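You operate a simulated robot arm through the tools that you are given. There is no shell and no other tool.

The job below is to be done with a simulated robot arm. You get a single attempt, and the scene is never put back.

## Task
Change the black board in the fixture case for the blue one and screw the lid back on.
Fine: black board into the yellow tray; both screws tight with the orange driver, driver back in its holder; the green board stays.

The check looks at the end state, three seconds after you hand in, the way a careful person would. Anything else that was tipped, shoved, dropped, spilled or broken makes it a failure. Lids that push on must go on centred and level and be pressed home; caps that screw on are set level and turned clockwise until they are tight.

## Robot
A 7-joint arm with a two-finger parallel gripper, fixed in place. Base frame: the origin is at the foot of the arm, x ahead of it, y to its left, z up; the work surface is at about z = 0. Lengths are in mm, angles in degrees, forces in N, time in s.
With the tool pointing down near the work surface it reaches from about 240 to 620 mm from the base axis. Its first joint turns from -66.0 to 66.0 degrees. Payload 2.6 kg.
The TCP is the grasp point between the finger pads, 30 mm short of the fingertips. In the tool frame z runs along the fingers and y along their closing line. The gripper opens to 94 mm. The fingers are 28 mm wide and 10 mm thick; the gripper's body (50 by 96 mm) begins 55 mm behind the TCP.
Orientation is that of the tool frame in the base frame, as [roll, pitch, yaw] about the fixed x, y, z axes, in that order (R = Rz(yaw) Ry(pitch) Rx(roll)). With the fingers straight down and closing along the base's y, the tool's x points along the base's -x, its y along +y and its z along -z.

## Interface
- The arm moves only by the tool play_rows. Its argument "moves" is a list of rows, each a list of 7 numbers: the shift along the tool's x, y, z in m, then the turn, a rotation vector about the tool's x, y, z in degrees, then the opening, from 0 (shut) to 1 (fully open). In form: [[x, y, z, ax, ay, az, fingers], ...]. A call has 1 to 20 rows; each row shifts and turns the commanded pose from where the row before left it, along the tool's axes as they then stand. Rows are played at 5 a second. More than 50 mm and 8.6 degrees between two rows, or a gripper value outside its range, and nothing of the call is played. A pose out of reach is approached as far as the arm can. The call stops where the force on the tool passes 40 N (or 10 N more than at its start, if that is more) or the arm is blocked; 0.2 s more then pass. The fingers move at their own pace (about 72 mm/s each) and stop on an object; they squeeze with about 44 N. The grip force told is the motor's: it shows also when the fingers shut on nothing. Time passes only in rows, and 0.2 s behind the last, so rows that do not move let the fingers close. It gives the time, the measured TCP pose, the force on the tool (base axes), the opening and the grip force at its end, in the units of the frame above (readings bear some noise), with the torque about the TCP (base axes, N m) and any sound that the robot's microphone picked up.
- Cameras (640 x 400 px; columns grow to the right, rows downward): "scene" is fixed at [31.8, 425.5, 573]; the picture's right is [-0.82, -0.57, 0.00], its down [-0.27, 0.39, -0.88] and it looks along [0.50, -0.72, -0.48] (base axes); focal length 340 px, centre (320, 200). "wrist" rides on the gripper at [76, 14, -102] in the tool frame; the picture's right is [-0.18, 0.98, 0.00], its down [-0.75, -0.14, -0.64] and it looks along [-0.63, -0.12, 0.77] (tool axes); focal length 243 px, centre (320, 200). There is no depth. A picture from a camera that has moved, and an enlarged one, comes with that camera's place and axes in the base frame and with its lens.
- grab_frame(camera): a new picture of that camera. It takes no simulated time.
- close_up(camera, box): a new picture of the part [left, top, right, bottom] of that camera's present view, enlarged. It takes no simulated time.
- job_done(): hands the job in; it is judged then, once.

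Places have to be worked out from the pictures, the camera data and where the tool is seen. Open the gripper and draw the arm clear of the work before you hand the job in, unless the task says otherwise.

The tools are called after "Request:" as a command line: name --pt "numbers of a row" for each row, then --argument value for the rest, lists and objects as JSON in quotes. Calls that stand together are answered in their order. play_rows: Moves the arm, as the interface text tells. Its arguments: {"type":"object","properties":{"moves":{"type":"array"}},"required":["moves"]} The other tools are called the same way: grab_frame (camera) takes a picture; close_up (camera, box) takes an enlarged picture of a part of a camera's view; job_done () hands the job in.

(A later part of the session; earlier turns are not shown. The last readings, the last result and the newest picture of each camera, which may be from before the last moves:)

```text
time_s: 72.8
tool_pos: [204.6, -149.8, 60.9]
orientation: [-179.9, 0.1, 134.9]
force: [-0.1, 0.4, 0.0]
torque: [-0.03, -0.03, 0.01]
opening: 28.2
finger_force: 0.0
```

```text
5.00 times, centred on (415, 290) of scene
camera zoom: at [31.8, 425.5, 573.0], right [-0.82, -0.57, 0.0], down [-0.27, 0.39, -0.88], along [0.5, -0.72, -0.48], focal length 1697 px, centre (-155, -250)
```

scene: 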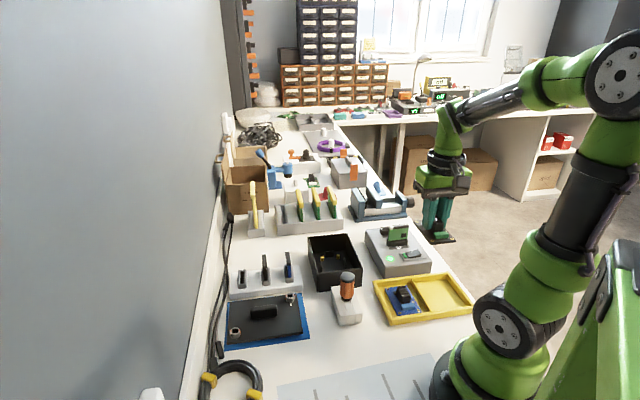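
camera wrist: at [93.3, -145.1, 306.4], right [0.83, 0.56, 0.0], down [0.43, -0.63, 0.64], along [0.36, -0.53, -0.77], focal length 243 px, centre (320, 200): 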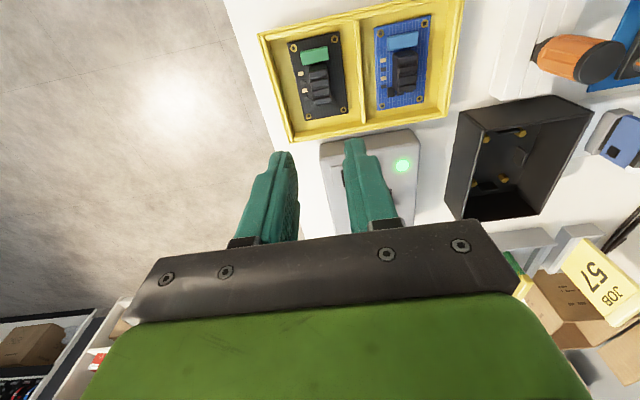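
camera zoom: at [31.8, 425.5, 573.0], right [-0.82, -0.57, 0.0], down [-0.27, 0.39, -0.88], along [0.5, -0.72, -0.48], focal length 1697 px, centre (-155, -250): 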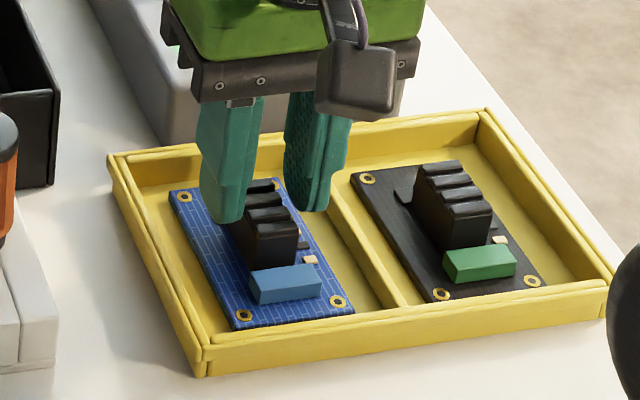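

Now the board is at tool (3.4,0.1), very near the wanted offset. I adjust 0.8 mm, descend to z≈44 and close.

Request:
play_rows --pt "0.0008 0.0003 0.006 0 0 0 0.3" --pt "0 0 0.006 0 0 0 0.3" --pt "0 0 0.004 0 0 0 0.3" --pt "0 0 0.001 0 0 0 0.3" --pt "0 0 0 0 0 0 0.3" --pt "0 0 0 0 0 0 0" --pt "0 0 0 0 0 0 0" --pt "0 0 0 0 0 0 0"

Request:
close_up --camera "wrist" --box '[220, 40, 420, 250]'

Request:
close_up --camera "scene" --box '[365, 250, 465, 330]'

```text
time_s: 74.5
tool_pos: [204.2, -149.5, 43.6]
orientation: [179.9, 0.1, 134.9]
force: [0.8, -1.1, 0.5]
torque: [-0.05, 0.0, 0.0]
opening: 19.0
finger_force: 43.5
```

```text
1.90 times, centred on (320, 145) of wrist
camera zoom: at [160.1, -85.5, 146.3], right [0.83, 0.56, 0.0], down [0.43, -0.63, 0.64], along [0.36, -0.53, -0.77], focal length 462 px, centre (320, 305)
```

zoom: 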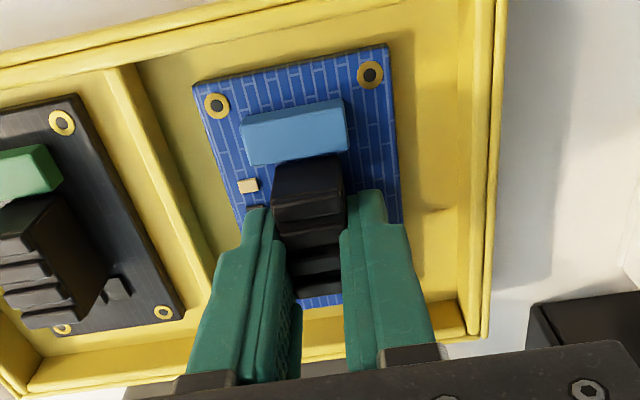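

```text
5.00 times, centred on (415, 290) of scene
camera zoom: at [31.8, 425.5, 573.0], right [-0.82, -0.57, 0.0], down [-0.27, 0.39, -0.88], along [0.5, -0.72, -0.48], focal length 1697 px, centre (-155, -250)
```

zoom: 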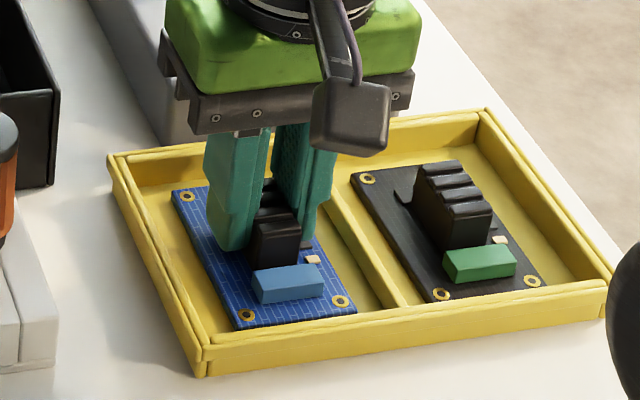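

The blue board is gripped (19.0 mm). I lift it and carry it at z≈200 to above the case.

Request:
play_rows --pt "0 0 -0.004 0 0 0 0" --pt "0 0 -0.012 0 0 0 0" --pt "0 0 -0.03 0 0 0 0" --pt "0 0 -0.04 0 0 0 0" --pt "0 0 -0.04 0 0 0 0" --pt "0 0 -0.04 0 0 0 0" --pt "-0.0348 0.0325 0 0 0 0 0" --pt "-0.0348 0.0325 0 0 0 0 0" --pt "-0.0348 0.0325 0 0 0 0 0" --pt "-0.0348 0.0325 0 0 0 0 0" --pt "0 0 0 0 0 0 0" --pt "0 0 0 0 0 0 0"

Request:
grab_frame --camera "scene"

Request:
close_up --camera "wrist" --box '[200, 0, 440, 200]'

```text
time_s: 77.2
tool_pos: [394.8, -156.0, 210.4]
orientation: [179.8, 0.0, 134.8]
force: [0.1, 0.0, -1.2]
torque: [0.01, 0.0, 0.0]
opening: 19.1
finger_force: 44.3
```

```text
taken
```

scene: 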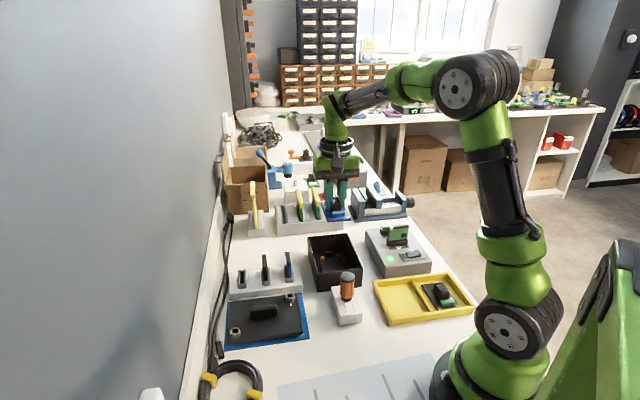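

```text
2.00 times, centred on (320, 100) of wrist
camera zoom: at [350.0, -91.5, 313.6], right [0.83, 0.56, 0.0], down [0.43, -0.63, 0.64], along [0.36, -0.53, -0.77], focal length 485 px, centre (320, 400)
```

zoom: 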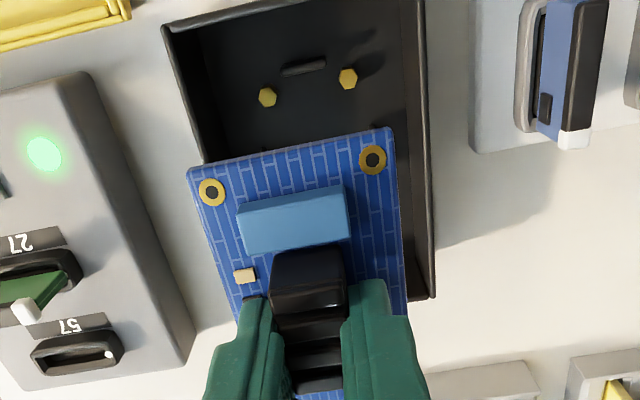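

The blue board sits in the grip exactly as the black one did. Standoffs are seen about 1 mm to +y of the board holes. I lower to z≈90 and re-measure.

Request:
play_rows --pt "0 0.0008 0.03 0 0 0 0" --pt "0 0 0.03 0 0 0 0" --pt "0 0 0.03 0 0 0 0" --pt "0 0 0.03 0 0 0 0" --pt "0 0 0 0 0 0 0" --pt "0 0 0 0 0 0 0"

Request:
close_up --camera "wrist" --box '[200, 0, 440, 200]'

Request:
close_up --camera "scene" --box '[300, 205, 370, 290]'

```text
time_s: 78.5
tool_pos: [394.1, -154.1, 90.9]
orientation: [179.9, 0.0, 134.9]
force: [0.2, 0.4, -1.8]
torque: [0.01, -0.02, 0.01]
opening: 18.7
finger_force: 43.5
```

```text
2.00 times, centred on (320, 100) of wrist
camera zoom: at [350.7, -90.1, 193.0], right [0.83, 0.56, 0.0], down [0.43, -0.63, 0.64], along [0.36, -0.53, -0.77], focal length 485 px, centre (320, 400)
```

zoom: 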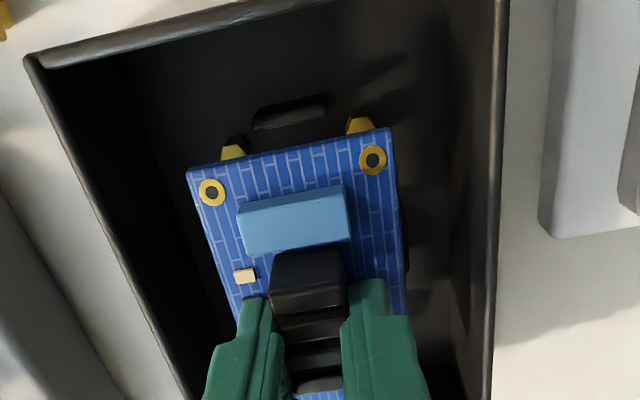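

```text
4.71 times, centred on (335, 248) of scene
camera zoom: at [31.8, 425.5, 573.0], right [-0.82, -0.57, 0.0], down [-0.27, 0.39, -0.88], along [0.5, -0.72, -0.48], focal length 1598 px, centre (249, -24)
```

zoom: 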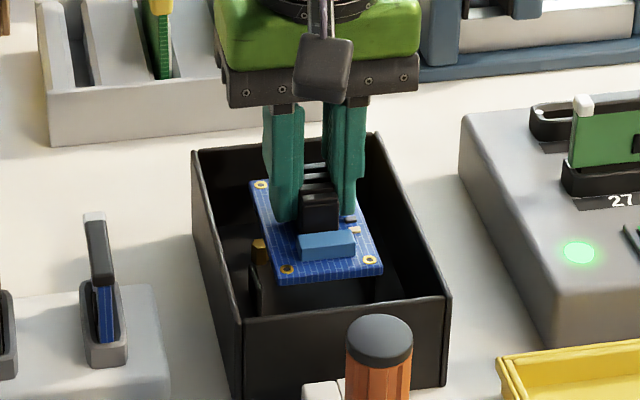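

Compared with the picture taken when the black board was lifted off, the board is about 1.5–2 mm too far to +y. I shift −1.6 mm in y and lower to z≈71, just above the guides.

Request:
play_rows --pt "0 -0.0016 0.005 0 0 0 0" --pt "0 0 0.008 0 0 0 0" --pt "0 0 0.006 0 0 0 0" --pt "0 0 0 0 0 0 0" --pt "0 0 0 0 0 0 0"

Request:
close_up --camera "wrist" --box '[230, 10, 410, 180]'

Request:
close_up --camera "scene" --box '[310, 230, 370, 290]'

```text
time_s: 79.8
tool_pos: [394.9, -155.5, 71.1]
orientation: [180.0, 0.0, 134.9]
force: [0.7, 0.2, -0.1]
torque: [0.02, -0.01, 0.01]
opening: 19.0
finger_force: 43.9
```

```text
2.35 times, centred on (320, 95) of wrist
camera zoom: at [350.5, -92.3, 173.5], right [0.83, 0.56, 0.0], down [0.43, -0.63, 0.64], along [0.36, -0.53, -0.77], focal length 571 px, centre (320, 447)
```

zoom: 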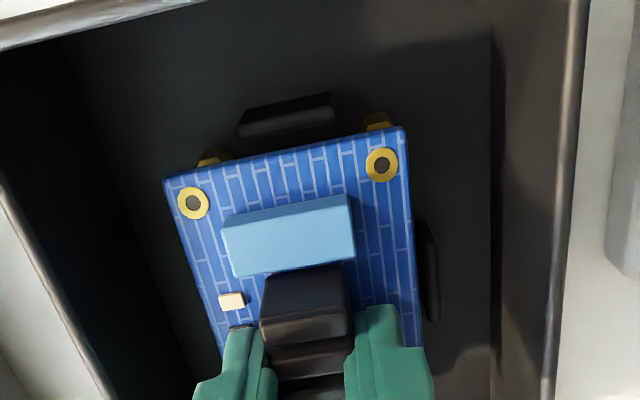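

```text
6.67 times, centred on (340, 260) of scene
camera zoom: at [31.8, 425.5, 573.0], right [-0.82, -0.57, 0.0], down [-0.27, 0.39, -0.88], along [0.5, -0.72, -0.48], focal length 2263 px, centre (187, -200)
```

zoom: 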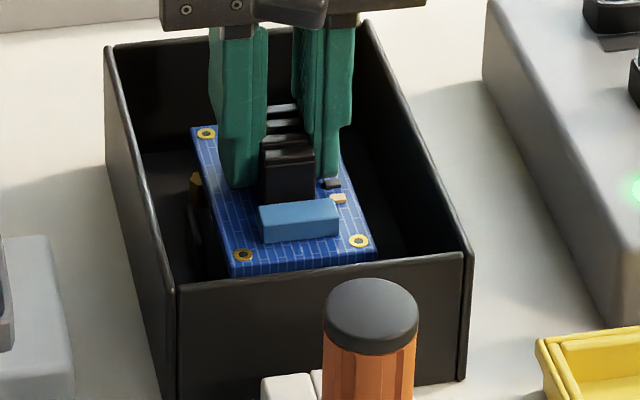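

Relative to the guides, the tool is within 0.8 mm of the black board's seated pose. I adjust +0.6 mm in x and lower carefully.

Request:
play_rows --pt "0.0006 0 0.002 0 0 0 0" --pt "0 0 0.002 0 0 0 0" --pt "0 0 0.002 0 0 0 0" --pt "0 0 0.002 0 0 0 0" --pt "0 0 0 0 0 0 0"

Request:
close_up --camera "wrist" --box '[230, 10, 410, 180]'

Request:
close_up --camera "scene" --box '[310, 230, 370, 290]'

```text
time_s: 81.0
tool_pos: [394.4, -156.3, 64.4]
orientation: [180.0, 0.0, 134.8]
force: [0.0, 0.1, -1.1]
torque: [0.01, 0.03, 0.0]
opening: 19.4
finger_force: 44.2
```

```text
2.35 times, centred on (320, 95) of wrist
camera zoom: at [349.4, -92.2, 167.1], right [0.83, 0.56, 0.0], down [0.43, -0.63, 0.64], along [0.36, -0.53, -0.77], focal length 571 px, centre (320, 447)
```

zoom: 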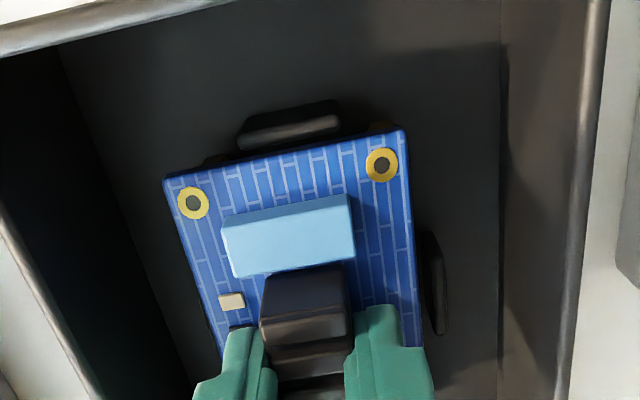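

```text
6.67 times, centred on (340, 260) of scene
camera zoom: at [31.8, 425.5, 573.0], right [-0.82, -0.57, 0.0], down [-0.27, 0.39, -0.88], along [0.5, -0.72, -0.48], focal length 2263 px, centre (187, -200)
```

zoom: 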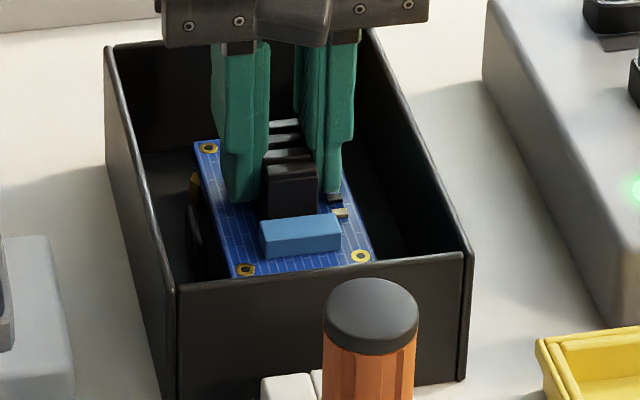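

The guides now show the board ~1.2 mm too far to −y (arm wander). I correct +1.2 mm in y and look again before going lower.

Request:
play_rows --pt "0 0.0012 0 0 0 0 0" --pt "0 0 0.001 0 0 0 0" --pt "0 0 0 0 0 0 0"

Request:
close_up --camera "wrist" --box '[230, 10, 410, 180]'

Request:
close_up --camera "scene" --box '[320, 240, 365, 285]'

```text
time_s: 81.8
tool_pos: [396.0, -155.6, 62.3]
orientation: [-180.0, 0.0, 134.9]
force: [-0.1, -0.3, -1.1]
torque: [0.0, -0.01, 0.0]
opening: 18.9
finger_force: 43.8
```

```text
2.35 times, centred on (320, 95) of wrist
camera zoom: at [350.2, -91.2, 165.4], right [0.83, 0.56, 0.0], down [0.43, -0.63, 0.64], along [0.36, -0.53, -0.77], focal length 571 px, centre (320, 447)
```

zoom: 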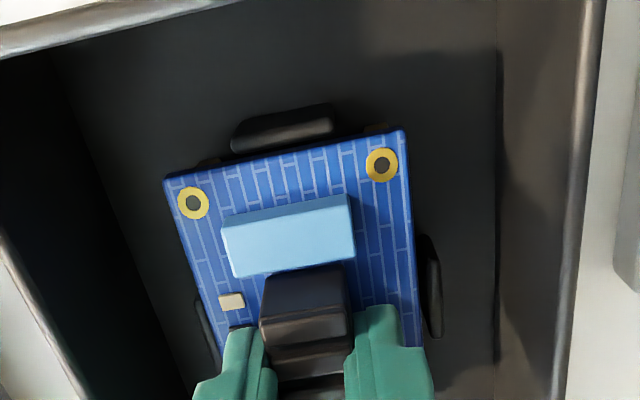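

```text
8.89 times, centred on (342, 262) of scene
camera zoom: at [31.8, 425.5, 573.0], right [-0.82, -0.57, 0.0], down [-0.27, 0.39, -0.88], along [0.5, -0.72, -0.48], focal length 3017 px, centre (120, -356)
```

zoom: 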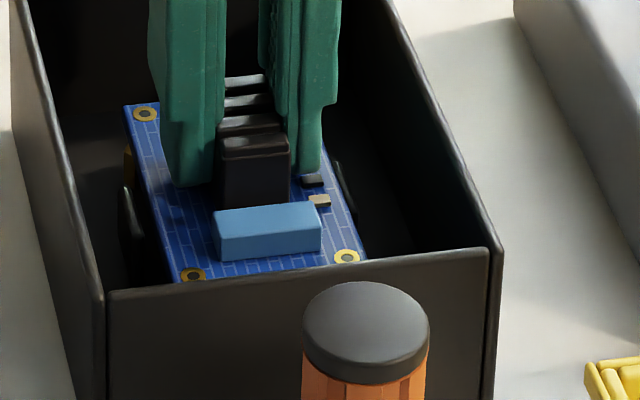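

Now the guide offsets match the seated reference within 0.5 mm. I lower the remaining ~6.5 mm in small steps.

Request:
play_rows --pt "0 -0.0003 0.0015 0 0 0 0" --pt "0 0 0.0015 0 0 0 0" --pt "0 0 0 0 0 0 0"

Request:
play_rows --pt "0 0 0.001 0 0 0 0" --pt "0 0 0.001 0 0 0 0" --pt "0 0 0 0 0 0 0"

Request:
close_up --camera "wrist" --box '[230, 10, 410, 180]'

Request:
close_up --camera "scene" --box '[320, 240, 365, 285]'

```text
time_s: 82.5
tool_pos: [394.3, -155.3, 59.6]
orientation: [179.8, 0.0, 135.0]
force: [-0.2, -0.7, 0.5]
torque: [-0.03, 0.02, -0.01]
opening: 18.8
finger_force: 44.2
```

```text
time_s: 83.3
tool_pos: [393.8, -156.3, 57.4]
orientation: [179.9, 0.1, 134.9]
force: [-0.6, 0.2, -0.7]
torque: [-0.02, 0.05, -0.01]
opening: 18.8
finger_force: 44.2
```

```text
2.35 times, centred on (320, 95) of wrist
camera zoom: at [350.1, -91.6, 160.2], right [0.83, 0.56, 0.0], down [0.43, -0.63, 0.64], along [0.36, -0.53, -0.77], focal length 571 px, centre (320, 447)
```

zoom: 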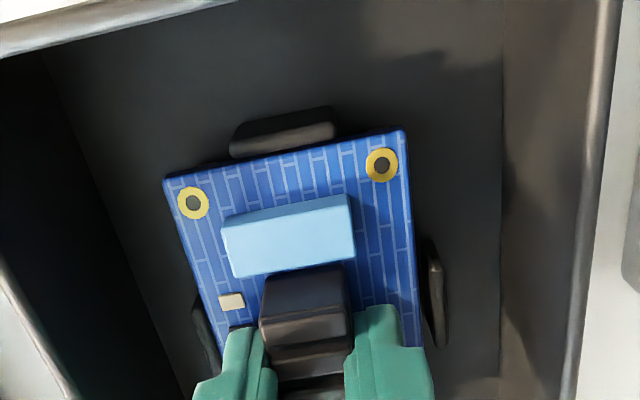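

```text
8.89 times, centred on (342, 262) of scene
camera zoom: at [31.8, 425.5, 573.0], right [-0.82, -0.57, 0.0], down [-0.27, 0.39, -0.88], along [0.5, -0.72, -0.48], focal length 3017 px, centre (120, -356)
```

zoom: 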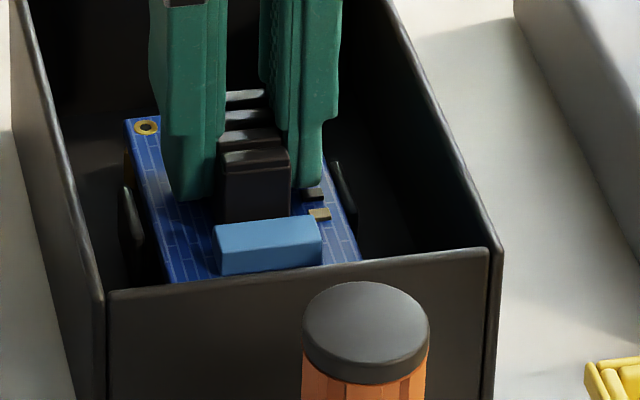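

The board is between the guides without contact. I keep lowering in 0.8 mm steps until it lands on the standoffs.

Request:
play_rows --pt "0 0 0.0008 0 0 0 0" --pt "0 0 0 0 0 0 0"

Request:
play_rows --pt "0 0 0.0008 0 0 0 0" --pt "0 0 0 0 0 0 0"

Request:
play_rows --pt "0 0 0.0008 0 0 0 0" --pt "0 0 0 0 0 0 0"

Request:
close_up --camera "wrist" --box '[230, 10, 410, 180]'

Request:
close_up --camera "scene" --box '[320, 240, 365, 285]'

```text
time_s: 84.0
tool_pos: [394.8, -155.2, 56.6]
orientation: [180.0, 0.0, 134.9]
force: [0.2, -0.3, -0.7]
torque: [0.02, 0.0, 0.0]
opening: 18.9
finger_force: 44.2
```

```text
time_s: 84.5
tool_pos: [393.5, -155.1, 55.8]
orientation: [180.0, 0.2, 134.9]
force: [-0.4, 1.7, 4.9]
torque: [-0.04, 0.05, -0.03]
opening: 18.7
finger_force: 43.9
```

```text
time_s: 85.2
tool_pos: [394.9, -155.8, 54.9]
orientation: [179.8, 0.2, 134.9]
force: [-7.9, 3.4, 25.9]
torque: [0.4, 0.63, 0.07]
opening: 18.9
finger_force: 44.2
```

```text
2.35 times, centred on (320, 95) of wrist
camera zoom: at [349.9, -91.6, 158.0], right [0.83, 0.56, 0.0], down [0.43, -0.63, 0.64], along [0.36, -0.53, -0.77], focal length 571 px, centre (320, 447)
```

zoom: 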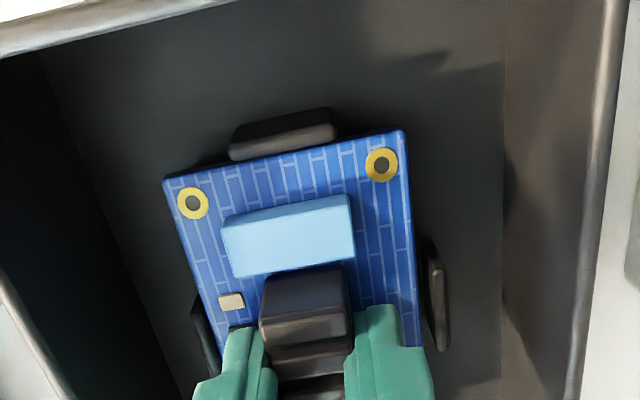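

```text
8.89 times, centred on (342, 262) of scene
camera zoom: at [31.7, 425.5, 573.0], right [-0.82, -0.57, 0.0], down [-0.27, 0.39, -0.88], along [0.5, -0.72, -0.48], focal length 3017 px, centre (120, -356)
```

zoom: 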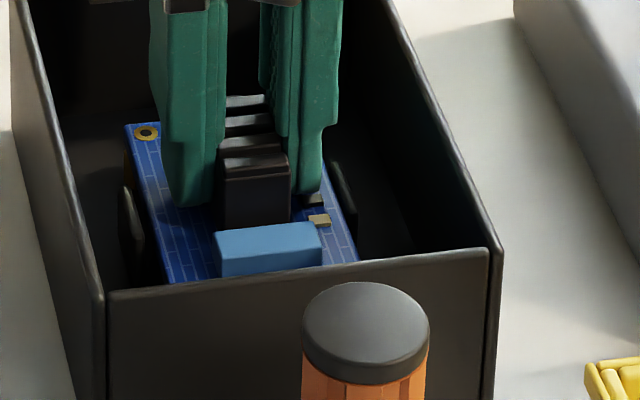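

Contact begins at z≈55.8, matching the black board's seat, and the picture matches the black board's seated picture exactly. I ease off 0.7 mm and release.

Request:
play_rows --pt "0 0 -0.0007 0 0 0 0" --pt "0 0 0 0 0 0 0.3" --pt "0 0 0 0 0 0 0.3" --pt "0 0 -0.006 0 0 0 0.3" --pt "0 0 -0.01 0 0 0 0.3" --pt "0 0 -0.02 0 0 0 0.3" --pt "0 0 -0.03 0 0 0 0.3" --pt "0 0 -0.04 0 0 0 0.3" --pt "0 0 -0.04 0 0 0 0.3" --pt "0 0 0 0 0 0 0.3"

Request:
close_up --camera "wrist" --box '[245, 0, 375, 160]'

Request:
close_up --camera "scene" --box '[300, 225, 370, 300]'

```text
time_s: 87.3
tool_pos: [394.3, -153.8, 202.7]
orientation: [180.0, 0.1, 134.8]
force: [0.3, 0.4, -0.9]
torque: [-0.01, 0.01, 0.02]
opening: 28.3
finger_force: 0.2
```

```text
2.50 times, centred on (310, 80) of wrist
camera zoom: at [350.3, -90.6, 304.0], right [0.83, 0.56, 0.0], down [0.43, -0.63, 0.64], along [0.36, -0.53, -0.77], focal length 606 px, centre (345, 500)
```

zoom: 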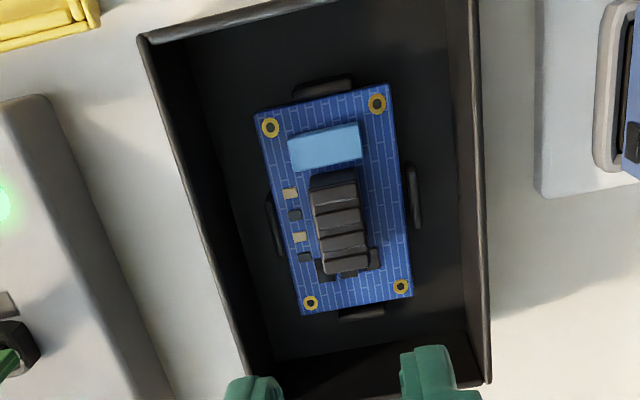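

```text
5.33 times, centred on (335, 262) of scene
camera zoom: at [31.8, 425.5, 573.0], right [-0.82, -0.57, 0.0], down [-0.27, 0.39, -0.88], along [0.5, -0.72, -0.48], focal length 1810 px, centre (240, -133)
```

zoom: 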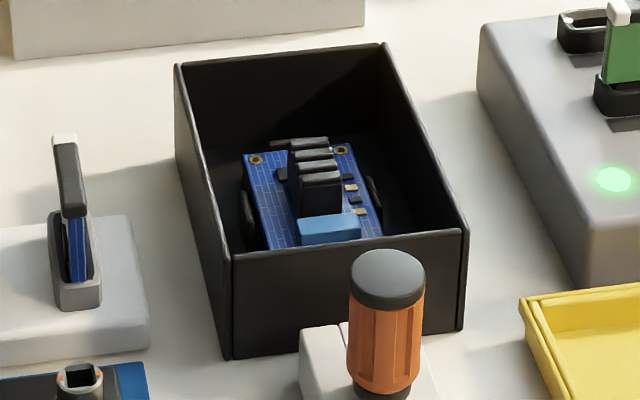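

The blue board appears seated. I zoom in to check it is level and between all guides.

Request:
close_up --camera "wrist" --box '[285, 25, 355, 135]'

Request:
close_up --camera "scene" --box '[322, 242, 362, 277]'

```text
3.64 times, centred on (320, 80) of wrist
camera zoom: at [350.3, -90.6, 304.0], right [0.83, 0.56, 0.0], down [0.43, -0.63, 0.64], along [0.36, -0.53, -0.77], focal length 882 px, centre (320, 636)
```

zoom: 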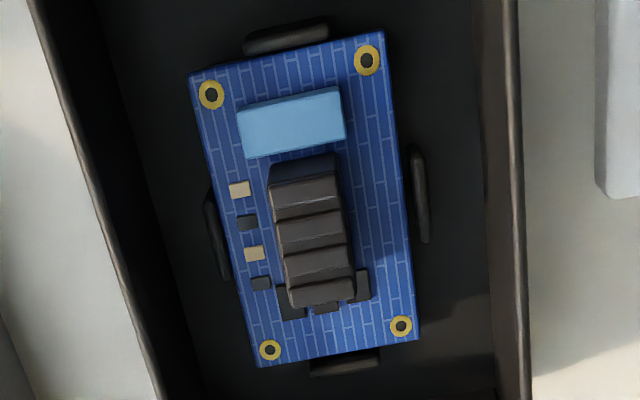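

```text
11.43 times, centred on (342, 260) of scene
camera zoom: at [31.8, 425.5, 573.0], right [-0.82, -0.57, 0.0], down [-0.27, 0.39, -0.88], along [0.5, -0.72, -0.48], focal length 3880 px, centre (69, -480)
```

zoom: 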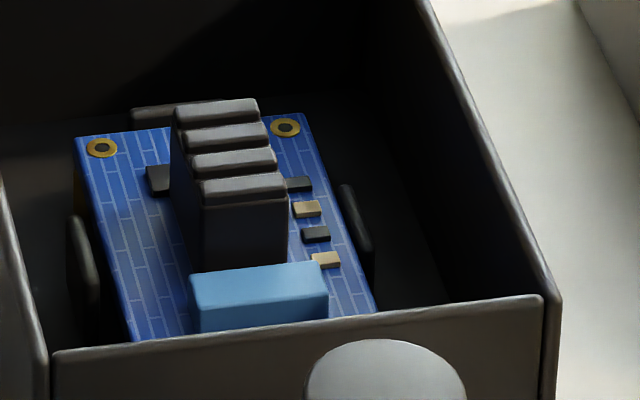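

The board sits within the guides and on the standoffs. Next I fetch the lid: move back over the mat with yaw 225°.

Request:
play_rows --pt "0.0283 0.0349 0 0 0 0 0.45" --pt "0.0283 0.0349 0 0 0 0 0.45" --pt "0.0283 0.0349 0 0 0 0 0.45" --pt "0.0283 0.0349 0 0 0 0 0.45" --pt "0.0283 0.0349 0 0 0 0 0.45" --pt "0 0 0 0 0 -8.2 0.45" --pt "0 0 0 0 0 -8.2 0.45" --pt "0 0 0 0 0 -8.2 0.45" --pt "0 0 0 0 0 -8.2 0.45" --pt "0 0 0 0 0 -8.2 0.45" --pt "0 0 0 0 0 -8.2 0.45" --pt "0 0 0 0 0 -8.2 0.45" --pt "0 0 0 0 0 -8.2 0.45" --pt "0 0 0 0 0 -8.2 0.45" --pt "0 0 0 0 0 -8.2 0.45" --pt "0 0 0 0 0 -8.1 0.45" --pt "0 0 0.03 0 0 0 0.45" --pt "0 0 0.03 0 0 0 0.45" --pt "0 0 0 0 0 0 0.45"

Request:
grab_frame --camera "wrist"

Request:
close_up --camera "wrist" --box '[220, 0, 420, 200]'

```text
time_s: 91.3
tool_pos: [418.3, 68.2, 142.5]
orientation: [-179.9, 0.1, -135.0]
force: [-0.9, 1.1, -0.3]
torque: [0.0, 0.0, -0.06]
opening: 42.4
finger_force: 0.1
```

```text
taken
camera wrist: at [353.1, 23.7, 244.4], right [-0.56, 0.83, 0.0], down [0.63, 0.43, 0.64], along [0.53, 0.36, -0.77], focal length 243 px, centre (320, 200)
```

wrist: 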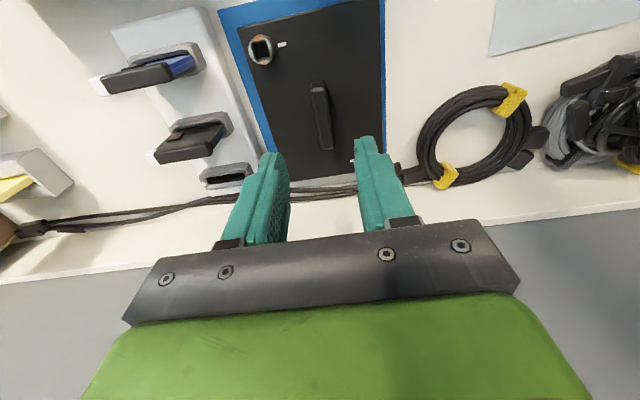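

```text
2.00 times, centred on (320, 100) of wrist
camera zoom: at [353.1, 23.7, 244.4], right [-0.56, 0.83, 0.0], down [0.63, 0.43, 0.64], along [0.53, 0.36, -0.77], focal length 485 px, centre (320, 400)
```

zoom: 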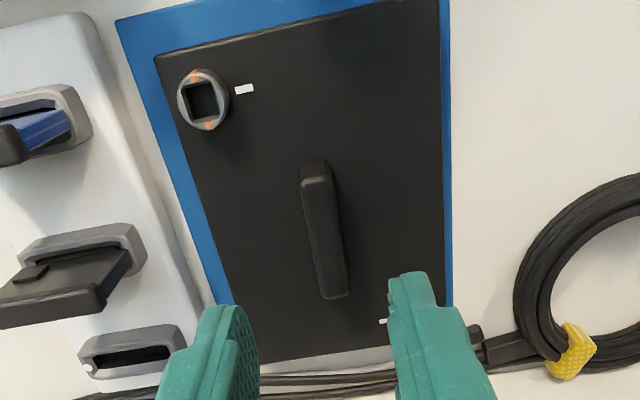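

The handle lies about 2.3 mm toward +y in the tool frame. I correct and descend to z≈49 with 42 mm opening.

Request:
play_rows --pt "-0.001 0.0022 0.03 0 0 0 0.45" --pt "0 0 0.03 0 0 0 0.45" --pt "0 0 0.02 0 0 0 0.45" --pt "0 0 0.01 0 0 0 0.45" --pt "0 0 0 0 0 0 0.45"

Request:
close_up --camera "scene" --box '[220, 270, 340, 350]'

Request:
close_up --camera "wrist" --box '[220, 60, 420, 250]'

```text
time_s: 92.5
tool_pos: [415.1, 67.8, 51.7]
orientation: [-179.9, 0.2, -135.1]
force: [-0.4, -0.2, -0.1]
torque: [-0.04, 0.01, 0.02]
opening: 42.4
finger_force: 0.0
```

```text
5.00 times, centred on (280, 310) of scene
camera zoom: at [31.8, 425.5, 573.0], right [-0.82, -0.57, 0.0], down [-0.27, 0.39, -0.88], along [0.5, -0.72, -0.48], focal length 1697 px, centre (520, -350)
```

zoom: 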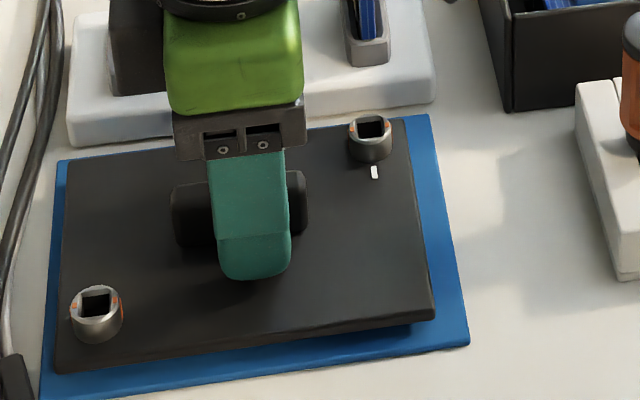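

```text
2.11 times, centred on (320, 155) of wrist
camera zoom: at [351.8, 24.6, 153.8], right [-0.56, 0.83, 0.0], down [0.63, 0.43, 0.64], along [0.53, 0.36, -0.77], focal length 511 px, centre (320, 295)
```

zoom: 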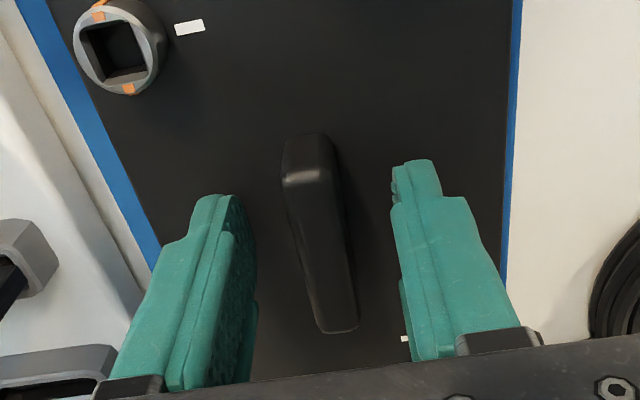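

The handle is well between the fingers. I lower 3.5 mm more and close.

Request:
play_rows --pt "0 0 0.002 0 0 0 0.45" --pt "0 0 0.0015 0 0 0 0.45" --pt "0 0 0 0 0 0 0" --pt "0 0 0 0 0 0 0" --pt "0 0 0 0 0 0 0" --pt "0 0 0 0 0 0 0"

```text
time_s: 94.0
tool_pos: [416.0, 68.8, 48.1]
orientation: [-179.9, 0.0, -134.9]
force: [-0.6, -0.4, -0.1]
torque: [0.0, 0.02, 0.03]
opening: 12.9
finger_force: 44.1
```

The lid is gripped at 12.9 mm. I lift it and carry it above the case, then rotate back to yaw 135°.

Request:
play_rows --pt "0 0 -0.005 0 0 0 0" --pt "0 0 -0.015 0 0 0 0" --pt "0 0 -0.04 0 0 0 0" --pt "0 0 -0.045 0 0 0 0" --pt "0 0 -0.045 0 0 0 0" --pt "0.0348 -0.0285 0 0 0 0 0" --pt "0.0348 -0.0285 0 0 0 0 0" --pt "0.0348 -0.0285 0 0 0 0 0" --pt "0.0348 -0.0285 0 0 0 0 0" --pt "0.0348 -0.0285 0 0 0 0 0" --pt "0 0 0 0 0 0 0"

Request:
play_rows --pt "0 0 0 0 0 8.2 0" --pt "0 0 0 0 0 8.2 0" --pt "0 0 0 0 0 8.2 0" --pt "0 0 0 0 0 8.2 0" --pt "0 0 0 0 0 8.2 0" --pt "0 0 0 0 0 8.2 0" --pt "0 0 0 0 0 8.2 0" --pt "0 0 0 0 0 8.2 0" --pt "0 0 0 0 0 8.2 0" --pt "0 0 0 0 0 8.2 0" --pt "0 0 0 0 0 8.0 0" --pt "0 0 0 0 0 0 0"

Request:
grab_frame --camera "scene"

Request:
grab_frame --camera "wrist"

```text
time_s: 96.3
tool_pos: [395.2, -154.1, 196.9]
orientation: [179.9, 0.0, -135.0]
force: [0.5, -0.5, -1.3]
torque: [0.02, -0.01, 0.0]
opening: 13.5
finger_force: 44.1
```

```text
time_s: 99.0
tool_pos: [393.0, -154.2, 198.0]
orientation: [-180.0, 0.0, 134.9]
force: [-0.2, 0.0, -0.6]
torque: [-0.03, -0.01, -0.03]
opening: 13.1
finger_force: 43.9
```

```text
taken
```

scene: 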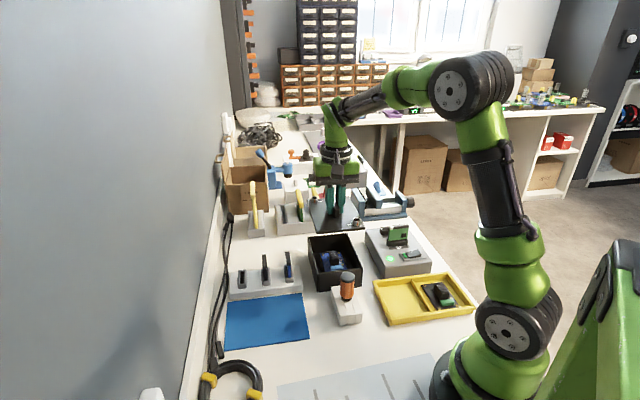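

```text
taken
camera wrist: at [349.5, -90.8, 300.4], right [0.83, 0.56, 0.0], down [0.43, -0.63, 0.64], along [0.36, -0.53, -0.77], focal length 243 px, centre (320, 200)
```

wrist: 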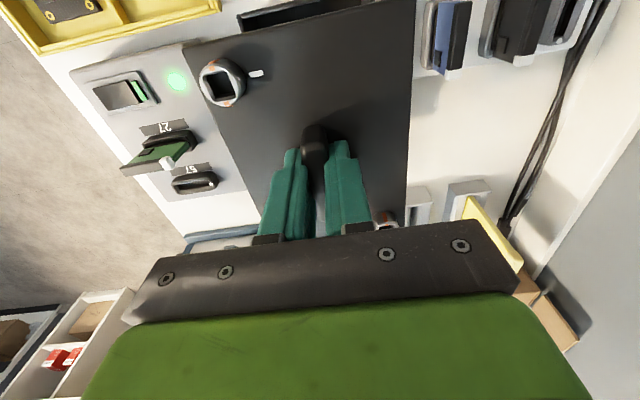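

I lower to about z=112 (lip a few mm above the rim) and compare lid and box edges.

Request:
play_rows --pt "0 0 0.03 0 0 0 0" --pt "0 0 0.03 0 0 0 0" --pt "0 0 0.02 0 0 0 0" --pt "0 0 0.006 0 0 0 0" --pt "0 0 0 0 0 0 0" --pt "0 0 0 0 0 0 0"

Request:
close_up --camera "scene" --box '[304, 224, 368, 264]'

Request:
close_up --camera "scene" --box '[300, 210, 375, 300]'

Request:
close_up --camera "wrist" --box '[140, 0, 460, 200]'

```text
time_s: 100.3
tool_pos: [394.1, -154.6, 112.0]
orientation: [180.0, 0.0, 135.0]
force: [-0.8, 0.3, -0.2]
torque: [0.03, -0.03, 0.0]
opening: 12.8
finger_force: 43.5
```

```text
10.00 times, centred on (336, 244) of scene
camera zoom: at [31.8, 425.5, 573.0], right [-0.82, -0.57, 0.0], down [-0.27, 0.39, -0.88], along [0.5, -0.72, -0.48], focal length 3395 px, centre (160, -240)
```

zoom: 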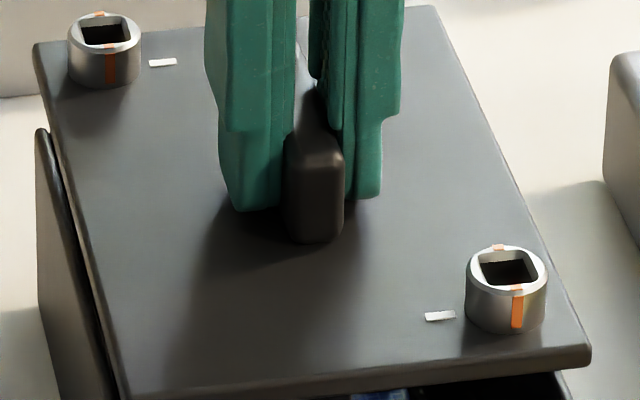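

```text
4.44 times, centred on (338, 255) of scene
camera zoom: at [31.8, 425.5, 573.0], right [-0.82, -0.57, 0.0], down [-0.27, 0.39, -0.88], along [0.5, -0.72, -0.48], focal length 1509 px, centre (242, -44)
```

zoom: 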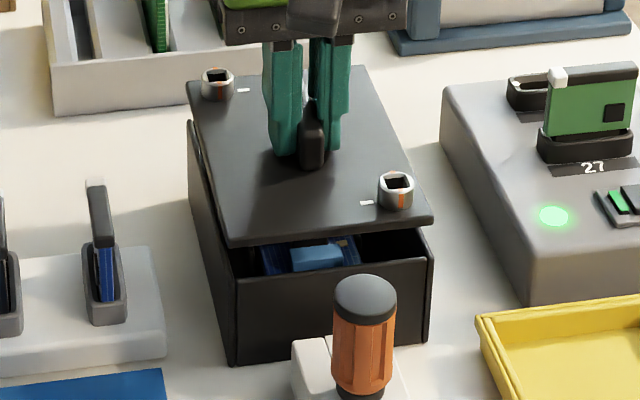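

```text
2.00 times, centred on (300, 100) of wrist
camera zoom: at [349.4, -90.4, 214.5], right [0.83, 0.56, 0.0], down [0.43, -0.63, 0.64], along [0.36, -0.53, -0.77], focal length 485 px, centre (360, 400)
```

zoom: 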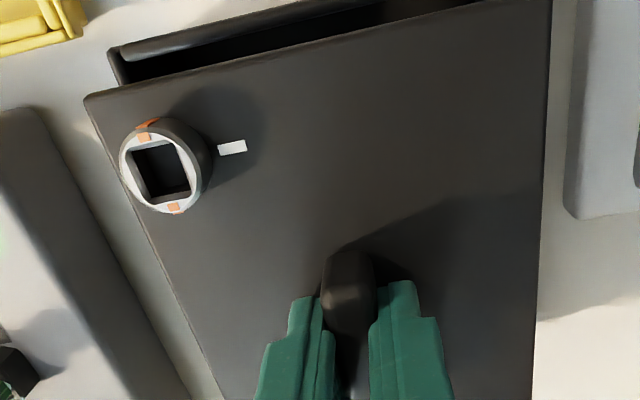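

The lid is a few millimetres too far back (front rim visible ahead of the lid's edge) and slightly left. I shift +4.5 mm in tool x, −0.8 mm in y, lower 4 mm, and re-measure.

Request:
play_rows --pt "0.0045 -0.0008 0 0 0 0 0" --pt "0 0 0.004 0 0 0 0" --pt "0 0 0 0 0 0 0" --pt "0 0 0 0 0 0 0"

Request:
close_up --camera "scene" --box '[304, 224, 368, 264]'

Request:
close_up --camera "scene" --box '[320, 255, 370, 300]'

Request:
close_up --camera "wrist" --box '[160, 0, 460, 120]'

```text
time_s: 101.3
tool_pos: [390.6, -152.3, 107.9]
orientation: [180.0, -0.1, 135.1]
force: [-0.2, -1.2, -1.3]
torque: [-0.02, -0.01, 0.03]
opening: 13.2
finger_force: 44.1
```

```text
10.00 times, centred on (336, 244) of scene
camera zoom: at [31.8, 425.5, 573.0], right [-0.82, -0.57, 0.0], down [-0.27, 0.39, -0.88], along [0.5, -0.72, -0.48], focal length 3395 px, centre (160, -240)
```

zoom: 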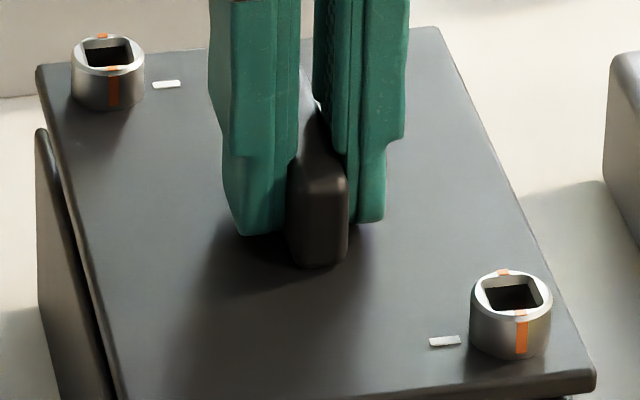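

```text
8.89 times, centred on (345, 278) of scene
camera zoom: at [31.8, 425.5, 573.0], right [-0.82, -0.57, 0.0], down [-0.27, 0.39, -0.88], along [0.5, -0.72, -0.48], focal length 3017 px, centre (98, -489)
```

zoom: 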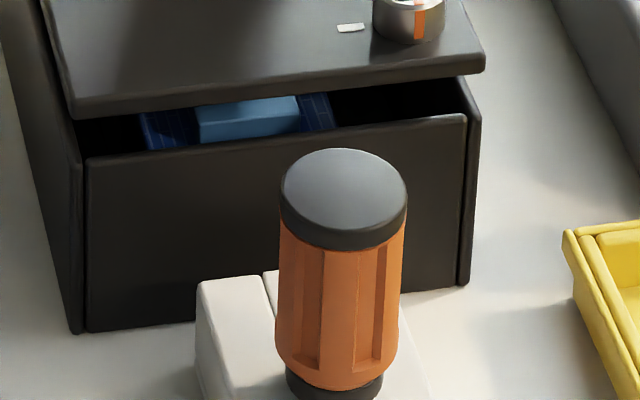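

```text
2.13 times, centred on (310, 60) of wrist
camera zoom: at [346.2, -87.5, 210.4], right [0.83, 0.56, 0.0], down [0.43, -0.63, 0.64], along [0.36, -0.53, -0.77], focal length 518 px, centre (341, 499)
```

zoom: 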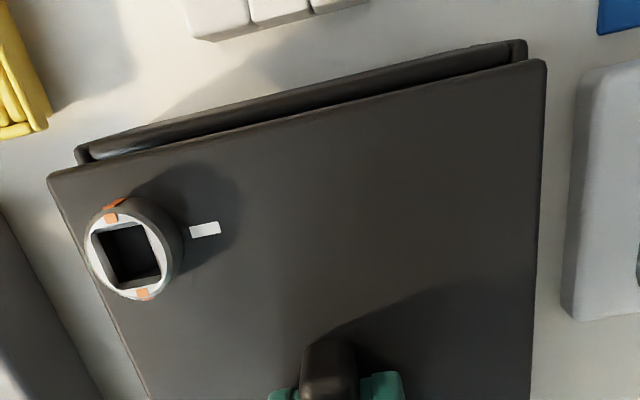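

Wrist geometry: the lid's front edge is at tool x≈69.5, the box's at 72.2; lateral offset 0.5 mm and ~0.4° rotation. I correct all three and lower 3 mm.

Request:
play_rows --pt "0.0024 0.0004 0 0 0 -0.4 0" --pt "0 0 0.003 0 0 0 0" --pt "0 0 0 0 0 0 0" --pt "0 0 0 0 0 0 0"

Request:
close_up --camera "scene" --box '[304, 224, 368, 264]'

Request:
close_up --camera "scene" --box '[320, 255, 370, 300]'

Request:
close_up --camera "wrist" --box '[160, 0, 460, 120]'

```text
time_s: 102.3
tool_pos: [388.7, -149.1, 104.7]
orientation: [180.0, 0.0, 135.4]
force: [0.6, -0.6, -0.5]
torque: [0.0, 0.0, -0.02]
opening: 13.0
finger_force: 44.4
```

```text
10.00 times, centred on (336, 244) of scene
camera zoom: at [31.8, 425.5, 573.0], right [-0.82, -0.57, 0.0], down [-0.27, 0.39, -0.88], along [0.5, -0.72, -0.48], focal length 3395 px, centre (160, -240)
```

zoom: 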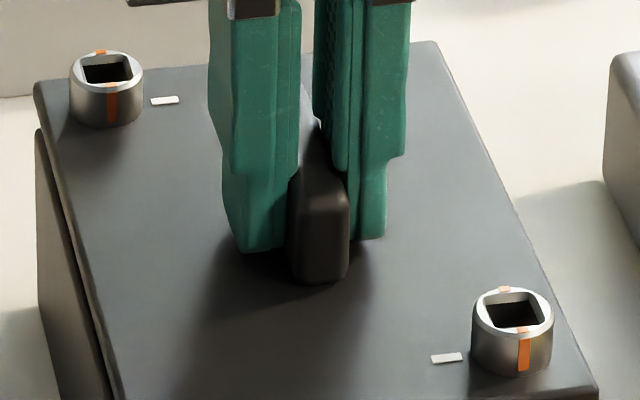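

```text
8.89 times, centred on (345, 278) of scene
camera zoom: at [31.8, 425.5, 573.0], right [-0.82, -0.57, 0.0], down [-0.27, 0.39, -0.88], along [0.5, -0.72, -0.48], focal length 3017 px, centre (98, -489)
```

zoom: 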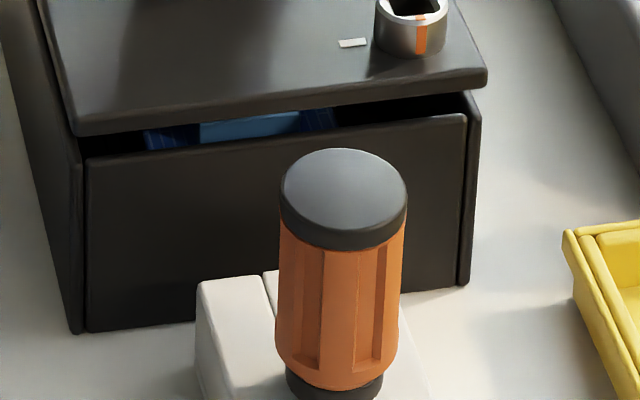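

```text
2.13 times, centred on (310, 60) of wrist
camera zoom: at [344.2, -85.5, 207.4], right [0.82, 0.57, 0.0], down [0.44, -0.63, 0.64], along [0.37, -0.53, -0.77], focal length 518 px, centre (341, 499)
```

zoom: 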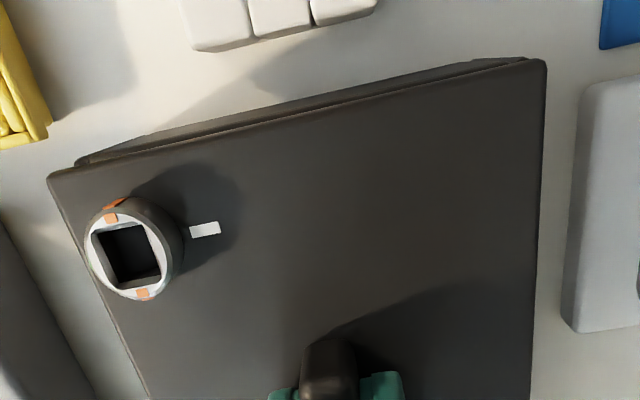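

Front edges now coincide within 0.4 mm. I lower further in 1 mm steps to see whether the lip enters the box (rim contact would come at z≈103).

Request:
play_rows --pt "0 0 0.001 0 0 0 0" --pt "0 0 0.001 0 0 0 0" --pt "0 0 0 0 0 0 0"

Request:
play_rows --pt "0 0 0.001 0 0 0 0" --pt "0 0 0 0 0 0 0"

Request:
play_rows --pt "0 0 0.001 0 0 0 0" --pt "0 0 0 0 0 0 0"

Request:
close_up --camera "wrist" --box '[160, 0, 460, 120]'

Request:
close_up --camera "scene" --box '[304, 224, 368, 294]'

```text
time_s: 103.2
tool_pos: [388.5, -149.3, 103.5]
orientation: [180.0, 0.0, 135.4]
force: [-0.3, 0.3, -0.3]
torque: [0.01, 0.02, -0.01]
opening: 12.7
finger_force: 43.5
```

```text
time_s: 103.8
tool_pos: [390.7, -149.1, 102.0]
orientation: [180.0, 0.0, 135.4]
force: [0.4, 0.4, -0.7]
torque: [0.02, 0.01, -0.01]
opening: 13.0
finger_force: 44.2
```

```text
time_s: 104.3
tool_pos: [389.8, -148.6, 101.3]
orientation: [179.9, 0.0, 135.4]
force: [-0.1, 0.8, -0.6]
torque: [0.01, 0.01, -0.02]
opening: 13.0
finger_force: 43.9
```

```text
2.13 times, centred on (310, 60) of wrist
camera zoom: at [344.9, -85.9, 203.7], right [0.82, 0.57, 0.0], down [0.44, -0.63, 0.64], along [0.37, -0.53, -0.77], focal length 518 px, centre (341, 499)
```

zoom: 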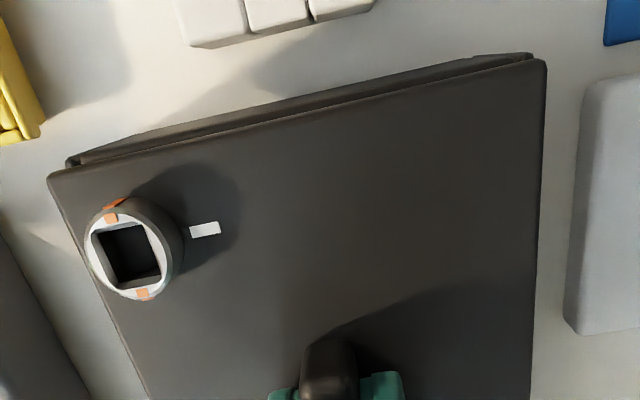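

```text
5.71 times, centred on (336, 259) of scene
camera zoom: at [31.8, 425.5, 573.0], right [-0.82, -0.57, 0.0], down [-0.27, 0.39, -0.88], along [0.5, -0.72, -0.48], focal length 1940 px, centre (229, -137)
```

zoom: 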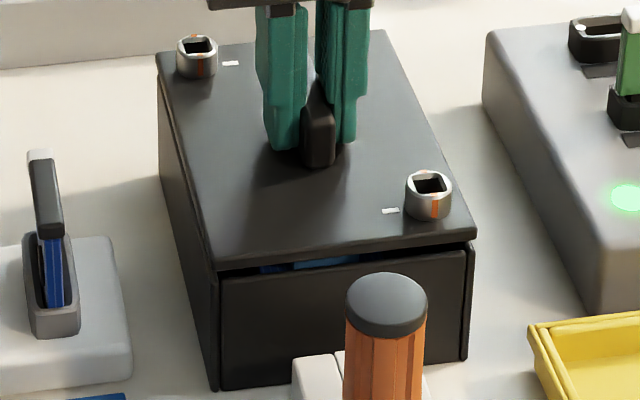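

No contact yet at z=101, so the lip has started to enter. A residual ~1 mm in x; I correct 0.8 mm and keep lowering.

Request:
play_rows --pt "0.0008 0 0 0 0 0 0" --pt "0 0 0.001 0 0 0 0" --pt "0 0 0 0 0 0 0"

Request:
play_rows --pt "0 0 0.001 0 0 0 0" --pt "0 0 0 0 0 0 0"

Request:
play_rows --pt "0 0 0.001 0 0 0 0" --pt "0 0 0 0 0 0 0"

Request:
close_up --camera "wrist" --box '[160, 0, 460, 120]'

Request:
close_up --camera "scene" --box '[304, 224, 368, 294]'

```text
time_s: 105.2
tool_pos: [389.4, -147.7, 99.0]
orientation: [180.0, 0.1, 135.5]
force: [-0.6, 0.1, -0.6]
torque: [-0.01, 0.0, 0.0]
opening: 13.0
finger_force: 44.1
```

```text
time_s: 105.8
tool_pos: [388.9, -148.0, 99.1]
orientation: [-179.9, 0.0, 135.4]
force: [-0.3, 0.4, -0.7]
torque: [0.02, 0.01, 0.03]
opening: 12.8
finger_force: 44.4
```

```text
time_s: 106.3
tool_pos: [389.2, -149.0, 97.9]
orientation: [180.0, 0.2, 135.4]
force: [0.5, -0.1, -0.7]
torque: [0.01, -0.03, 0.01]
opening: 13.1
finger_force: 43.7
```

```text
2.13 times, centred on (310, 60) of wrist
camera zoom: at [344.4, -85.3, 200.9], right [0.82, 0.57, 0.0], down [0.44, -0.63, 0.64], along [0.37, -0.53, -0.77], focal length 518 px, centre (341, 499)
```

zoom: 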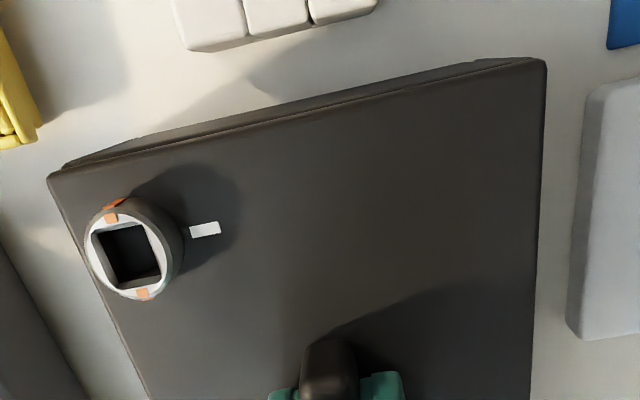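

```text
5.71 times, centred on (336, 259) of scene
camera zoom: at [31.8, 425.5, 573.0], right [-0.82, -0.57, 0.0], down [-0.27, 0.39, -0.88], along [0.5, -0.72, -0.48], focal length 1940 px, centre (229, -137)
```

zoom: 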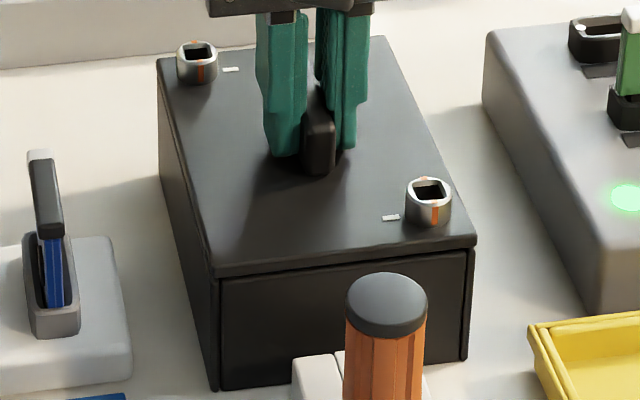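

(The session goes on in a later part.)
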